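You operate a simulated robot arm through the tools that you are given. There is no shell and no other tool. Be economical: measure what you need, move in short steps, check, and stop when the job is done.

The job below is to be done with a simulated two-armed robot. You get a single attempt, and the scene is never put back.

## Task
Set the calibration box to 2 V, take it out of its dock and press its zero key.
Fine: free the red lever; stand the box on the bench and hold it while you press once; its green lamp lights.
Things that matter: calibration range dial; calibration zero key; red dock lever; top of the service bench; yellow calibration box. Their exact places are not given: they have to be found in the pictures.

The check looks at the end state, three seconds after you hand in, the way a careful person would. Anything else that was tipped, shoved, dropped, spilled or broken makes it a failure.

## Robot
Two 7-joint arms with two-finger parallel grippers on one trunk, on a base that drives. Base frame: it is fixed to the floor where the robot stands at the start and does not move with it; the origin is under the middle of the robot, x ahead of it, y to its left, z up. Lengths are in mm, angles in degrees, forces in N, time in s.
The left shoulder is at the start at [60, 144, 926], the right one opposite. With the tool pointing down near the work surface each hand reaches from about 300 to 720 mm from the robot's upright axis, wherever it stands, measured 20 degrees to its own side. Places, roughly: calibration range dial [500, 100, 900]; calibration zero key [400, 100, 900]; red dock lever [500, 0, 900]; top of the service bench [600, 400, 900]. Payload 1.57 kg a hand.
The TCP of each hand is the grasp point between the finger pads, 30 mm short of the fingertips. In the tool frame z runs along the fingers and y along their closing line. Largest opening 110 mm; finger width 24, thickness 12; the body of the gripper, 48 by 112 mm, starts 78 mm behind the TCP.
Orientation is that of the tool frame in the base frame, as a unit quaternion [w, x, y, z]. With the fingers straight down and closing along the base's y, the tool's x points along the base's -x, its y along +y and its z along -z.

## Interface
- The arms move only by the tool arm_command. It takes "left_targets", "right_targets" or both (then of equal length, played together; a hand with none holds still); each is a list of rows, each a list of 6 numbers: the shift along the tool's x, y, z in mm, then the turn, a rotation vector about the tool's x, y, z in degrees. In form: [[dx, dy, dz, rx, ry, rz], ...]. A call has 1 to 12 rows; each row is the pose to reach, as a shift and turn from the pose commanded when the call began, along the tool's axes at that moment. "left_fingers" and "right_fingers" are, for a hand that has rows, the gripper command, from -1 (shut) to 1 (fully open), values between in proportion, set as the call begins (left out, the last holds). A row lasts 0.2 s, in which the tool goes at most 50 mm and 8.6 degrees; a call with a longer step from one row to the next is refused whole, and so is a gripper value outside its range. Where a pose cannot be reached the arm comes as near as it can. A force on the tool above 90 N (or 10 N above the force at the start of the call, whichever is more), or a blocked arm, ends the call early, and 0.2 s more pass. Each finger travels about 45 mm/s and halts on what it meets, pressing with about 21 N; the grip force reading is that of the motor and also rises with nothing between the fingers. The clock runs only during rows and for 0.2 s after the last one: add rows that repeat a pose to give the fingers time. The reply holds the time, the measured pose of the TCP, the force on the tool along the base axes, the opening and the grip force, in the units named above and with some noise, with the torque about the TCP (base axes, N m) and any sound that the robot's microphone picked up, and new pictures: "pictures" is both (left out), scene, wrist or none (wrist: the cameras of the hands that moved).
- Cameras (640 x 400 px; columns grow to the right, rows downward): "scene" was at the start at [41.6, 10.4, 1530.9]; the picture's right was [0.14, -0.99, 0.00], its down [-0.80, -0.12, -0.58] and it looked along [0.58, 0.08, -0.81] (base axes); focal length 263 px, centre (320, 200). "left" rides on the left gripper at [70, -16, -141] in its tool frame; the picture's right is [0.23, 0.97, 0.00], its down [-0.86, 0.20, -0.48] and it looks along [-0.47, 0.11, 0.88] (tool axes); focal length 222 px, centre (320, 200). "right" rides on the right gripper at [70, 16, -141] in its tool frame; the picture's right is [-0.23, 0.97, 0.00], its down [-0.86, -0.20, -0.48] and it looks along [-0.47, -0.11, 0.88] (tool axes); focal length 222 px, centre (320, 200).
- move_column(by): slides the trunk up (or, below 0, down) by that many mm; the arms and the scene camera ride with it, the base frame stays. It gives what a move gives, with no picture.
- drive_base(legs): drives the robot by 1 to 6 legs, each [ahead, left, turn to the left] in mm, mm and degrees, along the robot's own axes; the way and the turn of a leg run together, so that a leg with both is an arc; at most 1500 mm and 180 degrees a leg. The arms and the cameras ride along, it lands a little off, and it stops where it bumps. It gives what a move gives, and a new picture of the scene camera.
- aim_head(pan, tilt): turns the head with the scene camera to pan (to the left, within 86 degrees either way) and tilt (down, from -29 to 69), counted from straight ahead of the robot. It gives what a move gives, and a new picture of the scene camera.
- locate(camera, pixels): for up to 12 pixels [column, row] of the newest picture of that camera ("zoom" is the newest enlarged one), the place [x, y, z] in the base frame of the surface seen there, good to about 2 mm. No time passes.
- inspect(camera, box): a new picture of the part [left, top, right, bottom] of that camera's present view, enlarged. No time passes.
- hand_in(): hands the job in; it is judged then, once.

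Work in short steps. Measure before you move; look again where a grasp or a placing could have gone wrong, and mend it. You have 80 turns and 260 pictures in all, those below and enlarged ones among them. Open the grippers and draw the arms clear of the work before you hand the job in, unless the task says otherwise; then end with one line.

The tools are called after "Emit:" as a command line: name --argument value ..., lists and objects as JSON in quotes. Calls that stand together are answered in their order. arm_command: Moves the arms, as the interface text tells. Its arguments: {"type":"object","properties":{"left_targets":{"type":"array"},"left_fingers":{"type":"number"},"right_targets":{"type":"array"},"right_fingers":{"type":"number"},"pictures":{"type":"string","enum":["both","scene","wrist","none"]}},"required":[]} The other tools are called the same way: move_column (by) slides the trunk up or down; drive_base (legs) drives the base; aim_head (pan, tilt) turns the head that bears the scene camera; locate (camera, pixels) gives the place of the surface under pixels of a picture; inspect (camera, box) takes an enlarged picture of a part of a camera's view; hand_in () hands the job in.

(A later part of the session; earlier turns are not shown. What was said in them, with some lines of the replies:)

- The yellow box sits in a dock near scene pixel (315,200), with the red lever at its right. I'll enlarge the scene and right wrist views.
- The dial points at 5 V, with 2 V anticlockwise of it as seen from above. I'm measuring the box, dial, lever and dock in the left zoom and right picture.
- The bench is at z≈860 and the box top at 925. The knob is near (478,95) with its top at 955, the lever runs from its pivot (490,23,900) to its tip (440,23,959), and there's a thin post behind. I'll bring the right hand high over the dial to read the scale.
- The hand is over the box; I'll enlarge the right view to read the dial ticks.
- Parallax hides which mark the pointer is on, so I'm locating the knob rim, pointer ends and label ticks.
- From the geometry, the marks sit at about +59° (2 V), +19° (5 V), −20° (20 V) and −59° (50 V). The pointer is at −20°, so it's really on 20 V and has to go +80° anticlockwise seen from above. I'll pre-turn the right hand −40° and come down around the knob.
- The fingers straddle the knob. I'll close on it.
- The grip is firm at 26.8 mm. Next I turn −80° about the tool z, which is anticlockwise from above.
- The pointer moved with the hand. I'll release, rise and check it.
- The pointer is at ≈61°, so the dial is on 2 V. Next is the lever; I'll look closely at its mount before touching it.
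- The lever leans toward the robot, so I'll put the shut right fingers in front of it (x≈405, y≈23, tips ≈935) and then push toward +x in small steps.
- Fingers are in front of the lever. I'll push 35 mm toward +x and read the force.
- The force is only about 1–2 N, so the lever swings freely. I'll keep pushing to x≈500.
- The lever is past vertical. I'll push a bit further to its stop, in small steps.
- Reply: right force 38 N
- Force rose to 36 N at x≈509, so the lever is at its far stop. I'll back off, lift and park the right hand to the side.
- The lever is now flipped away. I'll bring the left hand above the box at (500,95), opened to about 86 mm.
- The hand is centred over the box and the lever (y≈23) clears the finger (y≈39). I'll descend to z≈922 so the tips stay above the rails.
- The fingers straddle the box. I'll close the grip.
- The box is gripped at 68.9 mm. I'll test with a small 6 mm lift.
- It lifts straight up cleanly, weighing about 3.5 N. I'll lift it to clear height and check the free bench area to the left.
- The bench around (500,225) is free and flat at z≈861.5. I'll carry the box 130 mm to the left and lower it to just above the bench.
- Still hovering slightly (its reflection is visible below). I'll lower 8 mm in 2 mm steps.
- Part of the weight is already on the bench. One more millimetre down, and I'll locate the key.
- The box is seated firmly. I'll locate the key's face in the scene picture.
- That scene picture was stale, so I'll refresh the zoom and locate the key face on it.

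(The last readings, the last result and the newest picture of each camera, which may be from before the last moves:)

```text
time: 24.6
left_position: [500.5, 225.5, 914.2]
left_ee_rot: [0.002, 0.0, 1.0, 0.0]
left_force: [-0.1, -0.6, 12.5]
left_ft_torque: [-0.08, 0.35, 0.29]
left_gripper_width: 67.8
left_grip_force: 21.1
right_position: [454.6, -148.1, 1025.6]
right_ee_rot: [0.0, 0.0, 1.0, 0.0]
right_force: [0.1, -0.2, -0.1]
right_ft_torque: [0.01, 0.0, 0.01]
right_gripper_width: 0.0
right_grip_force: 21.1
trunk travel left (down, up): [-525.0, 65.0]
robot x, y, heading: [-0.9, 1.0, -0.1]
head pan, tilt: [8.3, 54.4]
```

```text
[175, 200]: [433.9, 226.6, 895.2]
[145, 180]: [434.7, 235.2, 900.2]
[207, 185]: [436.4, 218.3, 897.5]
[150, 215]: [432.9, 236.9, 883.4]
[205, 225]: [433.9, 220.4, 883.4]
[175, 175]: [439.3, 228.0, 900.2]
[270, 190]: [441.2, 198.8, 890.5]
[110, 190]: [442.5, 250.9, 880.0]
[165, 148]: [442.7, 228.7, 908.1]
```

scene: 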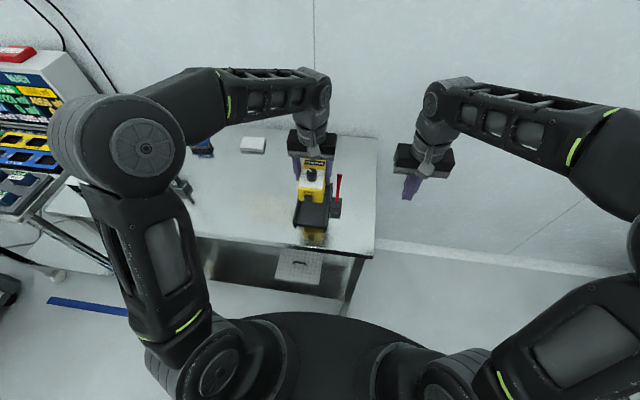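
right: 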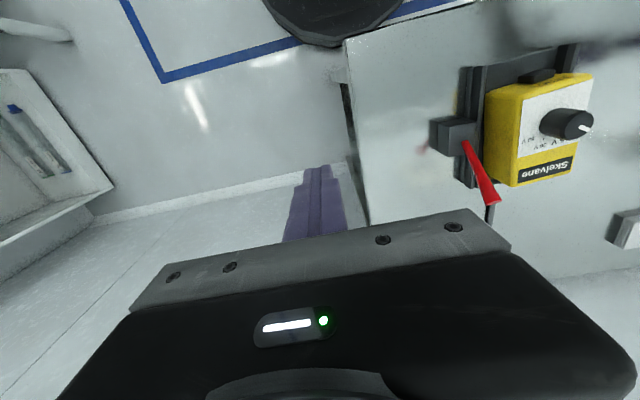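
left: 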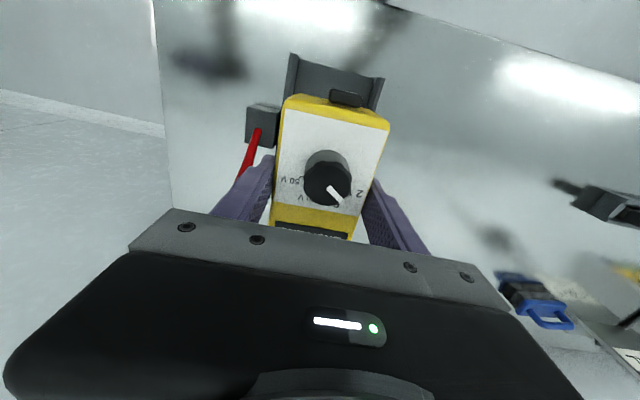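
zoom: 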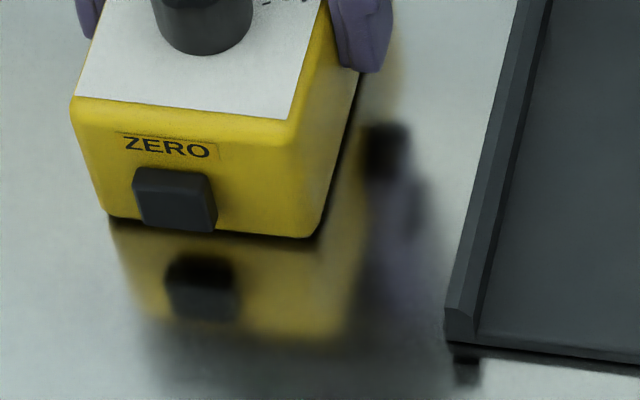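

Key face is at x≈434, centre (y 228, z 890). I'll pitch the shut right hand 45° forward, draw it back, then swing partway left, checking clearances.

Emit:
arm_command --right_targets '[[30, 0, 0, 0, -8, 0], [60, 0, 5, 0, -16, 0], [90, 15, 10, 0, -24, 0], [115, 40, 20, 0, -32, 0], [115, 80, 30, 0, -40, 0], [115, 120, 40, 0, -45, 0], [115, 165, 50, 0, -45, 0], [115, 210, 60, 0, -45, 0], [115, 250, 60, 0, -45, 0], [115, 250, 60, 0, -45, 0]]' --pictures "both"

```text
time: 26.8
left_position: [500.1, 224.9, 913.2]
left_ee_rot: [0.001, 0.0, 1.0, 0.001]
left_force: [-3.5, -2.0, 9.6]
left_ft_torque: [0.02, 0.39, 0.06]
left_gripper_width: 67.8
left_grip_force: 20.8
right_position: [341.6, 103.4, 966.8]
right_ee_rot: [0.383, 0.0, 0.924, 0.0]
right_force: [0.1, 0.5, 0.1]
right_ft_torque: [0.03, 0.0, -0.04]
right_gripper_width: 0.0
right_grip_force: 20.7
right hand out of reach, approached as far as the arm can: row 4, 5, 6
trunk travel left (down, up): [-525.0, 65.0]
robot x, y, heading: [-1.0, 0.4, -0.1]
head pan, tilt: [8.3, 54.4]
```

scene: 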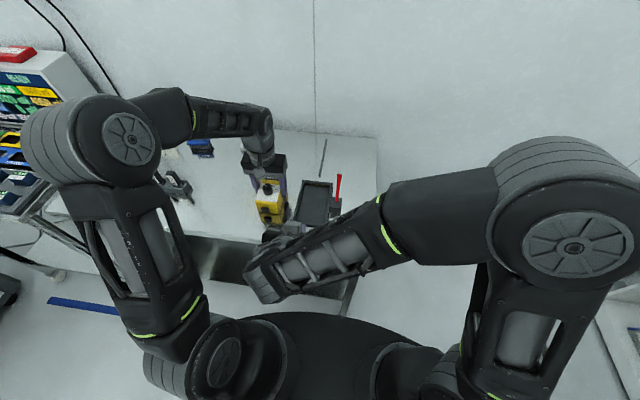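
right: 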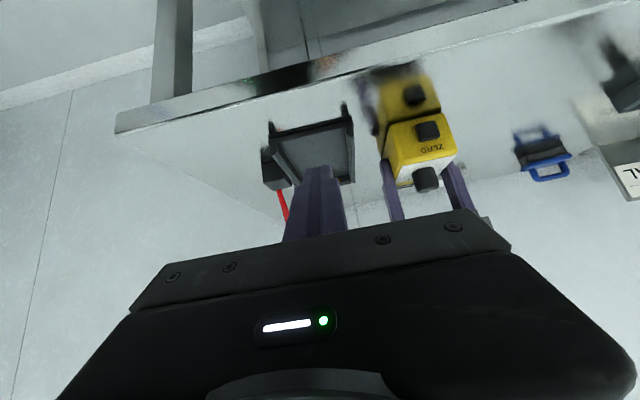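

Good pose, no contacts. Before swinging further left, I'll measure the gap between the right wrist and the left upper arm.

Emit:
locate --camera "scene" --pixels '[[265, 270], [250, 275], [270, 295], [175, 210], [190, 260], [200, 300], [130, 140], [150, 170], [205, 330], [270, 250], [160, 270]]'

```text
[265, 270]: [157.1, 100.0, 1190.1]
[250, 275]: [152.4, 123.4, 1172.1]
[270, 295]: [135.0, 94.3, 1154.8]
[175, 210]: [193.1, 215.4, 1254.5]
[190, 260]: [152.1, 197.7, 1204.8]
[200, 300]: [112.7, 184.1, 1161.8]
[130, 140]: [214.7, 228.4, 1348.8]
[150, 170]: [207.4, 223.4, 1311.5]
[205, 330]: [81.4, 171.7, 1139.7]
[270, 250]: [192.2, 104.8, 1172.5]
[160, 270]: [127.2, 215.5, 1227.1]
```

The wrist would hit the left upper arm (gap ≈70 mm) if I shifted 125 mm more. Instead I'll yaw the right hand 40° so it comes from its own side, keeping the wrist away, and stop short of the key.

Emit:
arm_command --right_targets '[[0, 5, 0, -5.6, 0, -5.6], [0, 10, 0, -11.3, 0, -11.3], [0, 20, 5, -17, 0, -17], [2, 30, 10, -22.6, 0, -22.6], [4, 40, 20, -28.3, 0, -28.3], [7, 65, 30, -28.3, 0, -28.3], [10, 90, 42, -28.3, 0, -28.3], [10, 115, 42, -28.3, 0, -28.3], [10, 115, 42, -28.3, 0, -28.3]]' --pictures "both"

```text
time: 28.8
left_position: [500.3, 224.9, 913.0]
left_ee_rot: [0.002, 0.0, 1.0, 0.0]
left_force: [-1.2, -0.7, 5.6]
left_ft_torque: [-0.07, 0.4, 0.0]
left_gripper_width: 68.0
left_grip_force: 20.9
right_position: [365.1, 217.8, 928.4]
right_ee_rot: [0.359, -0.317, 0.868, 0.132]
right_force: [0.4, 0.7, -0.5]
right_ft_torque: [0.01, -0.02, -0.03]
right_gripper_width: 0.0
right_grip_force: 21.1
trunk travel left (down, up): [-525.0, 65.0]
robot x, y, heading: [3.6, 1.2, -0.0]
head pan, tilt: [8.3, 54.4]
```

scene: 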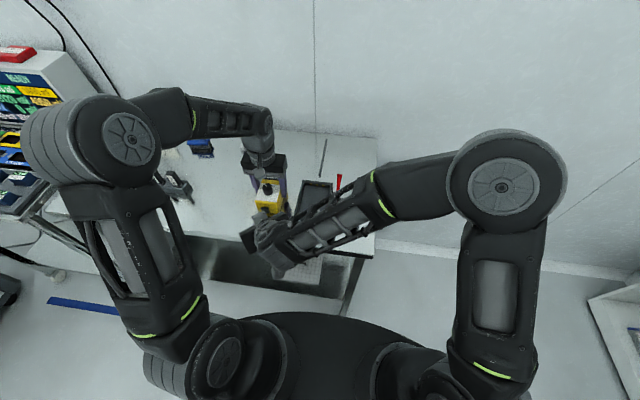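
right: 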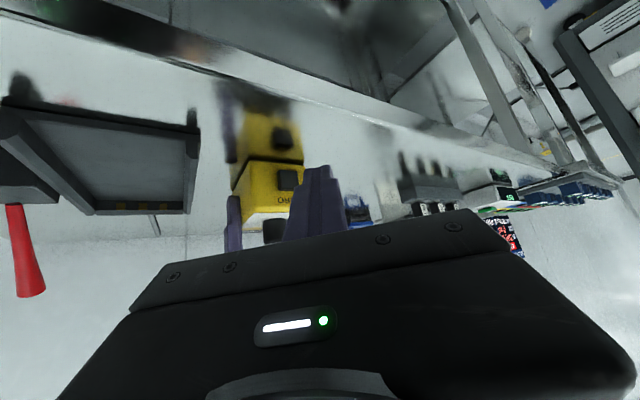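

Pose reached and clear. I'll move to just in front of the key (TCP ≈ (383,218,903)) and look closely.

Emit:
arm_command --right_targets '[[4, -6, 14, 0, 0, 0], [7.9, -11.6, 27.4, 0, 0, 0], [7.9, -11.6, 27.4, 0, 0, 0]]' --pictures "none"

Emit:
inspect --camera "right" --box '[200, 90, 380, 250]'

Emit:
inspect --camera "left" --box '[220, 0, 440, 180]'

Emit:
inspect --camera "scene" --box '[230, 160, 320, 250]'

```text
time: 29.6
left_position: [499.5, 226.2, 911.8]
left_ee_rot: [0.002, 0.0, 1.0, -0.001]
left_force: [-1.2, -0.1, 6.2]
left_ft_torque: [-0.06, 0.14, 0.0]
left_gripper_width: 67.9
left_grip_force: 20.6
right_position: [382.7, 218.1, 904.1]
right_ee_rot: [0.36, -0.316, 0.868, 0.131]
right_force: [0.1, -1.1, -0.6]
right_ft_torque: [0.02, 0.03, 0.02]
right_gripper_width: 0.0
right_grip_force: 21.0
trunk travel left (down, up): [-525.0, 65.0]
robot x, y, heading: [-2.6, -3.5, -0.2]
head pan, tilt: [8.3, 54.4]
```

```text
2.50 times, centred on (290, 170) of right
```

zoom: 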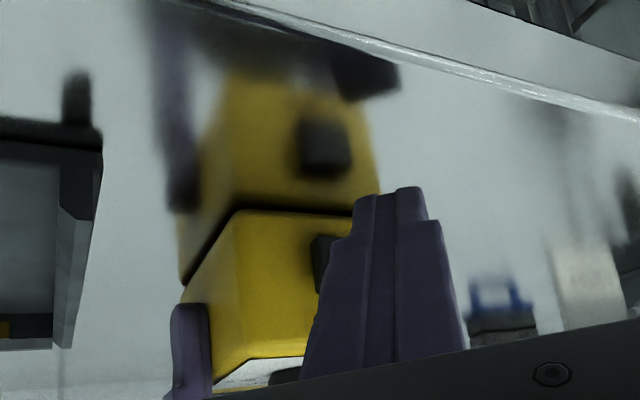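

```text
2.22 times, centred on (330, 90) of left
```

zoom: 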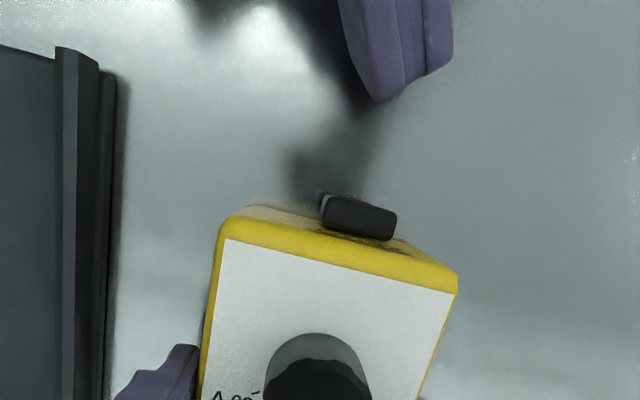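

```text
4.44 times, centred on (275, 205) of scene
```

zoom: 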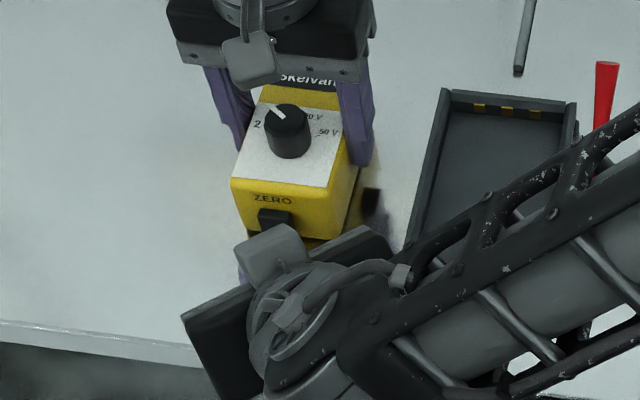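

I'll measure the fingertip in the left view against the key.

Emit:
inspect --camera "left" --box '[280, 0, 440, 110]'

Emit:
locate --camera "zoom" --pixels '[[305, 95], [320, 130], [340, 115], [395, 75], [350, 60], [260, 60], [210, 275], [310, 295], [260, 290]]'

```text
3.64 times, centred on (360, 55) of left
```

zoom: 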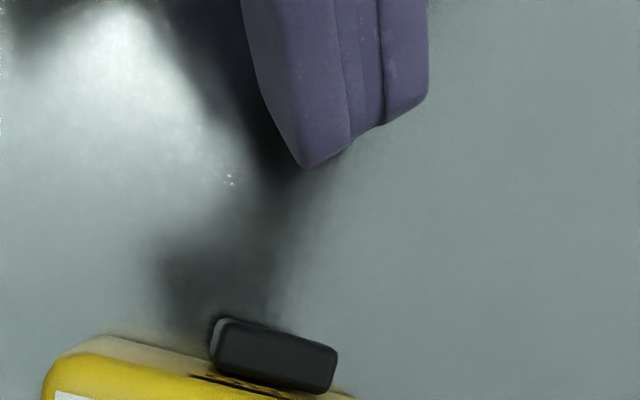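

```text
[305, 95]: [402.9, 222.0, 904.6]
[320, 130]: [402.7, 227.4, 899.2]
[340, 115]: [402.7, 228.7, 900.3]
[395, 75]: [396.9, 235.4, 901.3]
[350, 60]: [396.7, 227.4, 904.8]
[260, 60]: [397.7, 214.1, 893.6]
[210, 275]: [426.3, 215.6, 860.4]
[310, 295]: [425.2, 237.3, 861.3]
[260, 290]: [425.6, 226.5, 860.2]
```

The fingertip corner is at about (412,227,891), in line with the key centre (228,890) and ~21 mm short of it. I'll advance 18 mm.

Emit:
arm_command --right_targets '[[-4.9, -5.8, 4.9, 0, 0, 0], [-9.8, -11.6, 9.8, 0, 0, 0], [-9.8, -11.6, 9.8, 0, 0, 0]]' --pictures "none"

Emit:
inspect --camera "left" --box '[280, 0, 440, 110]'

```text
time: 30.4
left_position: [499.6, 225.6, 913.0]
left_ee_rot: [0.002, 0.0, 1.0, 0.0]
left_force: [-0.7, -0.1, 5.6]
left_ft_torque: [-0.02, -0.02, 0.03]
left_gripper_width: 67.9
left_grip_force: 20.8
right_position: [400.8, 218.6, 904.7]
right_ee_rot: [0.359, -0.315, 0.869, 0.13]
right_force: [-1.3, 1.0, 0.1]
right_ft_torque: [-0.02, 0.01, 0.02]
right_gripper_width: 0.0
right_grip_force: 20.8
trunk travel left (down, up): [-525.0, 65.0]
robot x, y, heading: [3.9, -2.6, -0.0]
head pan, tilt: [8.3, 54.4]
```

```text
3.64 times, centred on (360, 55) of left
```

zoom: 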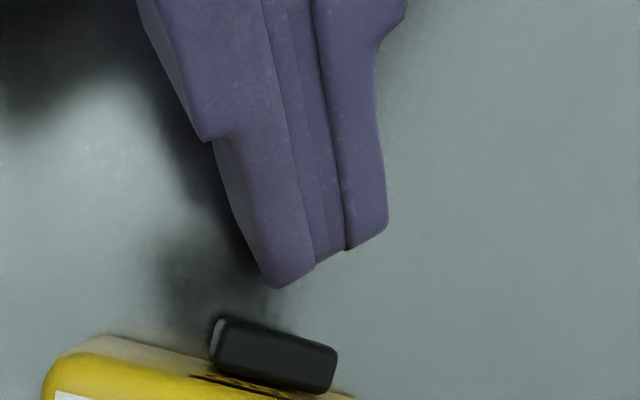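

Aligned with about 5 mm left. I'll advance 6 mm in fine steps and read force and sound.

Emit:
arm_command --right_targets '[[-1.1, -1.3, 1.1, 0, 0, 0], [-2.2, -2.6, 2.2, 0, 0, 0], [-3.25, -3.86, 3.25, 0, 0, 0]]' --pictures "none"

Emit:
inspect --camera "left" --box '[280, 0, 440, 110]'

```text
time: 31.2
left_position: [501.3, 225.9, 912.3]
left_ee_rot: [0.002, 0.001, 1.0, -0.001]
left_force: [0.6, 0.5, 5.5]
left_ft_torque: [0.0, 0.05, -0.01]
left_gripper_width: 67.6
left_grip_force: 21.4
right_position: [406.3, 218.3, 903.3]
right_ee_rot: [0.358, -0.316, 0.868, 0.131]
right_force: [-0.8, 0.4, 1.0]
right_ft_torque: [0.01, 0.03, 0.03]
right_gripper_width: 0.0
right_grip_force: 20.8
trunk travel left (down, up): [-525.0, 65.0]
robot x, y, heading: [0.0, -2.4, -0.2]
head pan, tilt: [8.3, 54.4]
```

```text
3.64 times, centred on (360, 55) of left
```

zoom: 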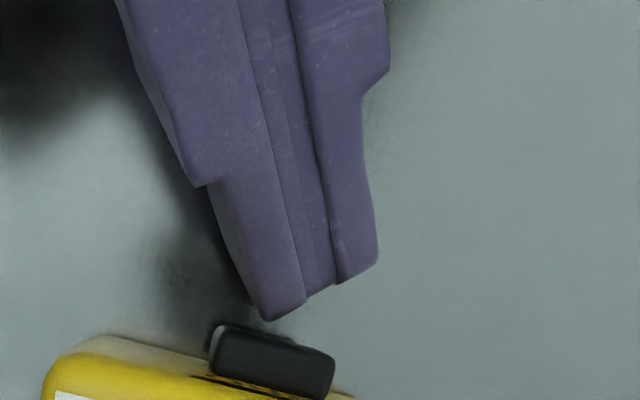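

Nearly touching. I'll continue with 4 mm in 1 mm steps.

Emit:
arm_command --right_targets '[[-0.54, -0.64, 0.54, 0, 0, 0], [-1.1, -1.3, 1.1, 0, 0, 0], [-1.6, -1.9, 1.6, 0, 0, 0], [-2.2, -2.6, 2.2, 0, 0, 0]]' --pictures "none"

Emit:
inspect --camera "left" --box '[260, 20, 420, 180]'

Emit:
inspect --camera "scene" --box '[240, 160, 310, 230]'

```text
time: 32.2
left_position: [500.3, 226.5, 912.6]
left_ee_rot: [0.002, 0.001, 1.0, 0.0]
left_force: [3.3, 0.2, 5.1]
left_ft_torque: [-0.02, 0.2, -0.01]
left_gripper_width: 67.9
left_grip_force: 20.8
right_position: [410.0, 218.9, 904.4]
right_ee_rot: [0.359, -0.317, 0.868, 0.131]
right_force: [-3.2, 0.3, -0.2]
right_ft_torque: [-0.02, 0.07, 0.02]
right_gripper_width: 0.0
right_grip_force: 20.9
trunk travel left (down, up): [-525.0, 65.0]
robot x, y, heading: [1.9, -2.5, 0.0]
head pan, tilt: [8.3, 54.4]
heard: click
```

```text
2.50 times, centred on (340, 100) of left
```

zoom: 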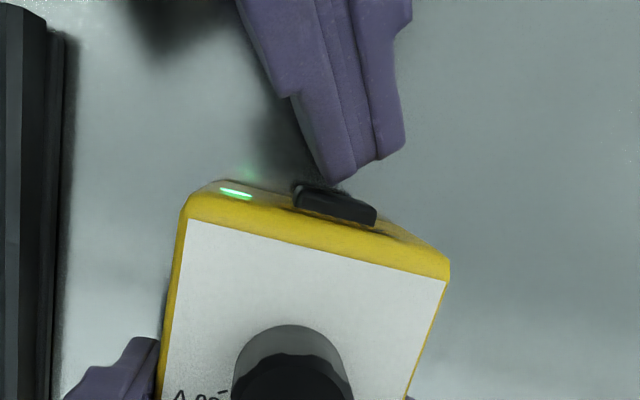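

```text
5.71 times, centred on (275, 195) of scene
```

zoom: 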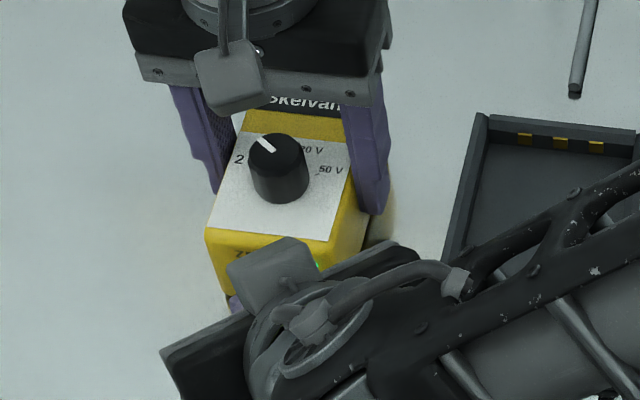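

A click was heard and the green lamp is lit. I'll retract the right hand straight back along −x.

Emit:
arm_command --right_targets '[[5.4, 6.4, -5.4, 0, 0, 0], [16, 19, -16, 0, 0, 0], [27, 32, -27, 0, 0, 0], [27, 32, -27, 0, 0, 0]]' --pictures "none"

Emit:
inspect --camera "left" --box '[260, 20, 420, 180]'

```text
time: 33.2
left_position: [500.9, 225.7, 912.5]
left_ee_rot: [0.001, 0.0, 1.0, 0.0]
left_force: [0.4, 0.5, 6.6]
left_ft_torque: [-0.02, -0.25, 0.02]
left_gripper_width: 67.9
left_grip_force: 21.6
right_position: [359.7, 217.8, 903.2]
right_ee_rot: [0.359, -0.317, 0.868, 0.131]
right_force: [0.0, 0.1, -0.6]
right_ft_torque: [-0.03, 0.02, -0.01]
right_gripper_width: 0.0
right_grip_force: 20.6
trunk travel left (down, up): [-525.0, 65.0]
robot x, y, heading: [1.3, -1.2, 0.1]
head pan, tilt: [8.3, 54.4]
```

```text
2.50 times, centred on (340, 100) of left
```

zoom: 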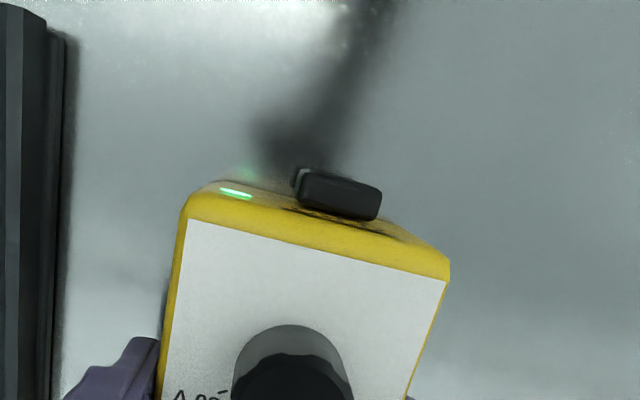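

The key sprang back and the lamp stays lit. I'll take the right hand up and away to its side, clear of the box.

Emit:
arm_command --right_targets '[[-14, 0, -14, 0, 0, 0], [-28, 0, -28, 0, 0, 0], [-16, -29, -50, 0, 0, 0], [-3, -58, -73, 0, 0, 0], [10, -88, -95, 0, 0, 0], [20, -118, -113, 0, 0, 0], [20, -118, -113, 0, 0, 0]]' --pictures "scene"

Emit:
arm_command --left_targets '[[0, 0, -0.5, 0, 0, 0], [0, 0, -0.5, 0, 0, 0], [0, 0, -0.5, 0, 0, 0]]' --left_fingers 0.52 --pictures "wrist"

```text
time: 34.8
left_position: [499.1, 225.5, 911.7]
left_ee_rot: [0.001, 0.0, 1.0, 0.001]
left_force: [0.3, 0.8, 5.3]
left_ft_torque: [-0.2, -0.21, 0.04]
left_gripper_width: 67.7
left_grip_force: 21.3
right_position: [374.1, 75.6, 973.4]
right_ee_rot: [0.359, -0.316, 0.869, 0.13]
right_force: [-0.2, -0.2, -1.0]
right_ft_torque: [0.0, 0.0, -0.01]
right_gripper_width: 0.0
right_grip_force: 21.0
right hand out of reach, approached as far as the arm can: row 6, 7
trunk travel left (down, up): [-525.0, 65.0]
robot x, y, heading: [4.9, 1.2, -0.1]
head pan, tilt: [8.3, 54.4]
```

scene: 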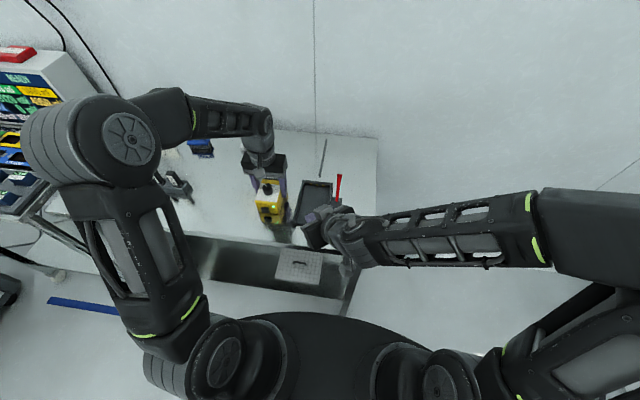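

```text
time: 35.6
left_position: [500.8, 224.9, 912.4]
left_ee_rot: [0.0, 0.0, 1.0, -0.001]
left_force: [0.2, 0.0, -0.7]
left_ft_torque: [-0.03, 0.0, -0.01]
left_gripper_width: 83.5
left_grip_force: 0.0
right_position: [372.6, 76.2, 972.2]
right_ee_rot: [0.359, -0.315, 0.869, 0.13]
right_force: [0.7, 0.9, -0.3]
right_ft_torque: [0.02, -0.02, 0.02]
right_gripper_width: 0.1
right_grip_force: 21.3
trunk travel left (down, up): [-525.0, 65.0]
robot x, y, heading: [-2.3, 0.3, 0.3]
head pan, tilt: [8.3, 54.4]
```

left: 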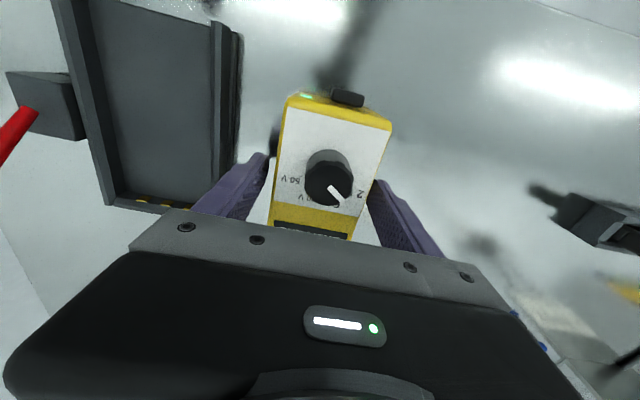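

Released at 83 mm. I'll raise the left hand straight up, then shift it left; the right hand goes up, unyaws and opens.

Emit:
arm_command --left_targets '[[0, 0, -25, 0, 0, 0], [0, 0, -50, 0, 0, 0], [0, 0, -75, 0, 0, 0], [0, 0, -100, 0, 0, 0], [0, 40, -100, 0, 0, 0], [0, 80, -100, 0, 0, 0], [0, 120, -100, 0, 0, 0]]' --pictures "none"

Emit:
arm_command --right_targets '[[-10, 0, -10, 5.6, 0, 5.6], [-20, 0, -20, 11.3, 0, 11.3], [-28, 0, -28, 17, 0, 17], [-28, 0, -28, 22.6, 0, 22.6], [-28, 0, -28, 28.3, 0, 28.3], [-28, 0, -28, 28.3, 0, 28.3]]' --right_fingers 0.3 --pictures "scene"

```text
time: 37.2
left_position: [499.8, 347.7, 1012.5]
left_ee_rot: [0.001, 0.0, 1.0, -0.001]
left_force: [0.0, 0.8, 0.6]
left_ft_torque: [-0.03, -0.01, -0.03]
left_gripper_width: 83.6
left_grip_force: 0.0
right_position: [373.2, 77.6, 973.5]
right_ee_rot: [0.359, -0.316, 0.869, 0.13]
right_force: [0.1, 0.8, -0.5]
right_ft_torque: [-0.04, 0.0, -0.02]
right_gripper_width: 0.0
right_grip_force: 21.1
trunk travel left (down, up): [-525.0, 65.0]
robot x, y, heading: [0.7, 2.9, -0.2]
head pan, tilt: [8.3, 54.4]
```

```text
time: 38.6
left_position: [500.9, 344.8, 1013.3]
left_ee_rot: [0.001, 0.0, 1.0, 0.0]
left_force: [0.6, 0.6, 0.5]
left_ft_torque: [-0.01, 0.02, 0.02]
left_gripper_width: 83.6
left_grip_force: 0.0
right_position: [373.9, 75.8, 1012.5]
right_ee_rot: [0.383, 0.001, 0.924, -0.001]
right_force: [0.9, 0.2, -0.9]
right_ft_torque: [-0.01, 0.01, -0.01]
right_gripper_width: 71.5
right_grip_force: 0.0
trunk travel left (down, up): [-525.0, 65.0]
robot x, y, heading: [0.6, 2.1, -0.1]
head pan, tilt: [8.3, 54.4]
```

scene: 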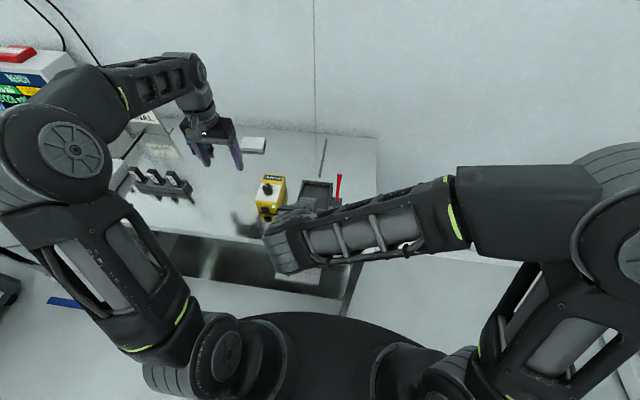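

Box stands with its lamp lit. I'll draw the right hand off to its side and level it out.

Emit:
arm_command --right_targets '[[-14, -20, -14, 0, 8, 0], [-24, -50, -10, 0, 16, 0], [-34, -90, 0, 0, 24, 0], [-40, -130, 6, 0, 32, 0], [-50, -170, 16, 0, 40, 0], [-60, -210, 26, 0, 45, 0], [-60, -210, 26, 0, 45, 0]]' --pictures "scene"

Emit:
inspect --camera "scene" --box '[235, 150, 355, 250]'

```text
time: 40.2
left_position: [499.5, 347.0, 1013.4]
left_ee_rot: [0.001, 0.0, 1.0, 0.001]
left_force: [-0.2, -0.3, -0.6]
left_ft_torque: [-0.02, -0.01, -0.01]
left_gripper_width: 83.7
left_grip_force: 0.0
right_position: [435.7, -134.4, 1037.9]
right_ee_rot: [-0.001, 0.0, 1.0, 0.0]
right_force: [0.4, 0.3, 0.5]
right_ft_torque: [0.05, 0.04, 0.01]
right_gripper_width: 71.8
right_grip_force: 0.0
trunk travel left (down, up): [-525.0, 65.0]
robot x, y, heading: [-2.0, -0.7, -0.1]
head pan, tilt: [8.3, 54.4]
```

scene: 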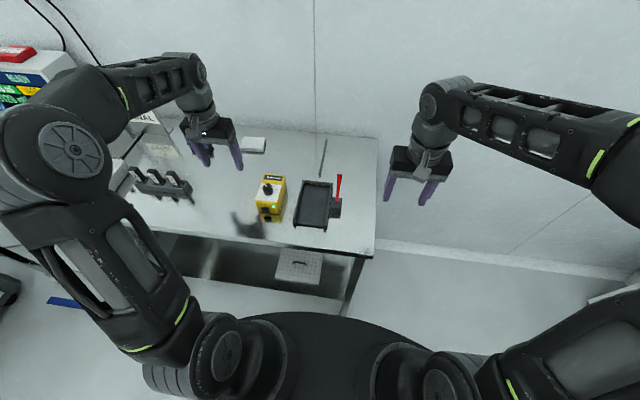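

```text
4.00 times, centred on (295, 200) of scene
```

zoom: 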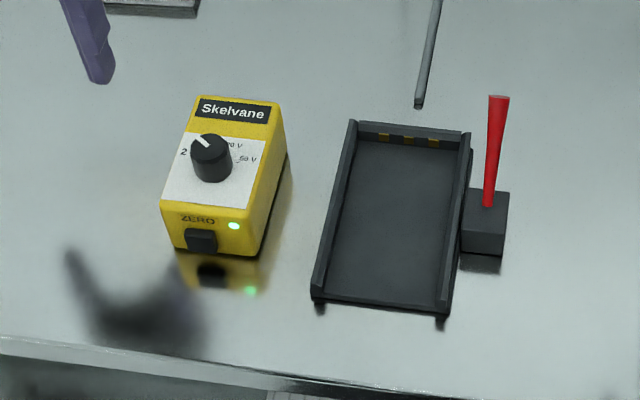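

The box stands on the bench at 2 V with its green lamp lit, the lever is free, and both arms are clear with grippers open, so I'm handing in.

Emit:
hand_in

```text
The job is handed in.
```

The calibration box is set to 2 V, out of its dock and standing on the bench. I pressed its zero key once while holding the box, and the green lamp lit and stayed lit.
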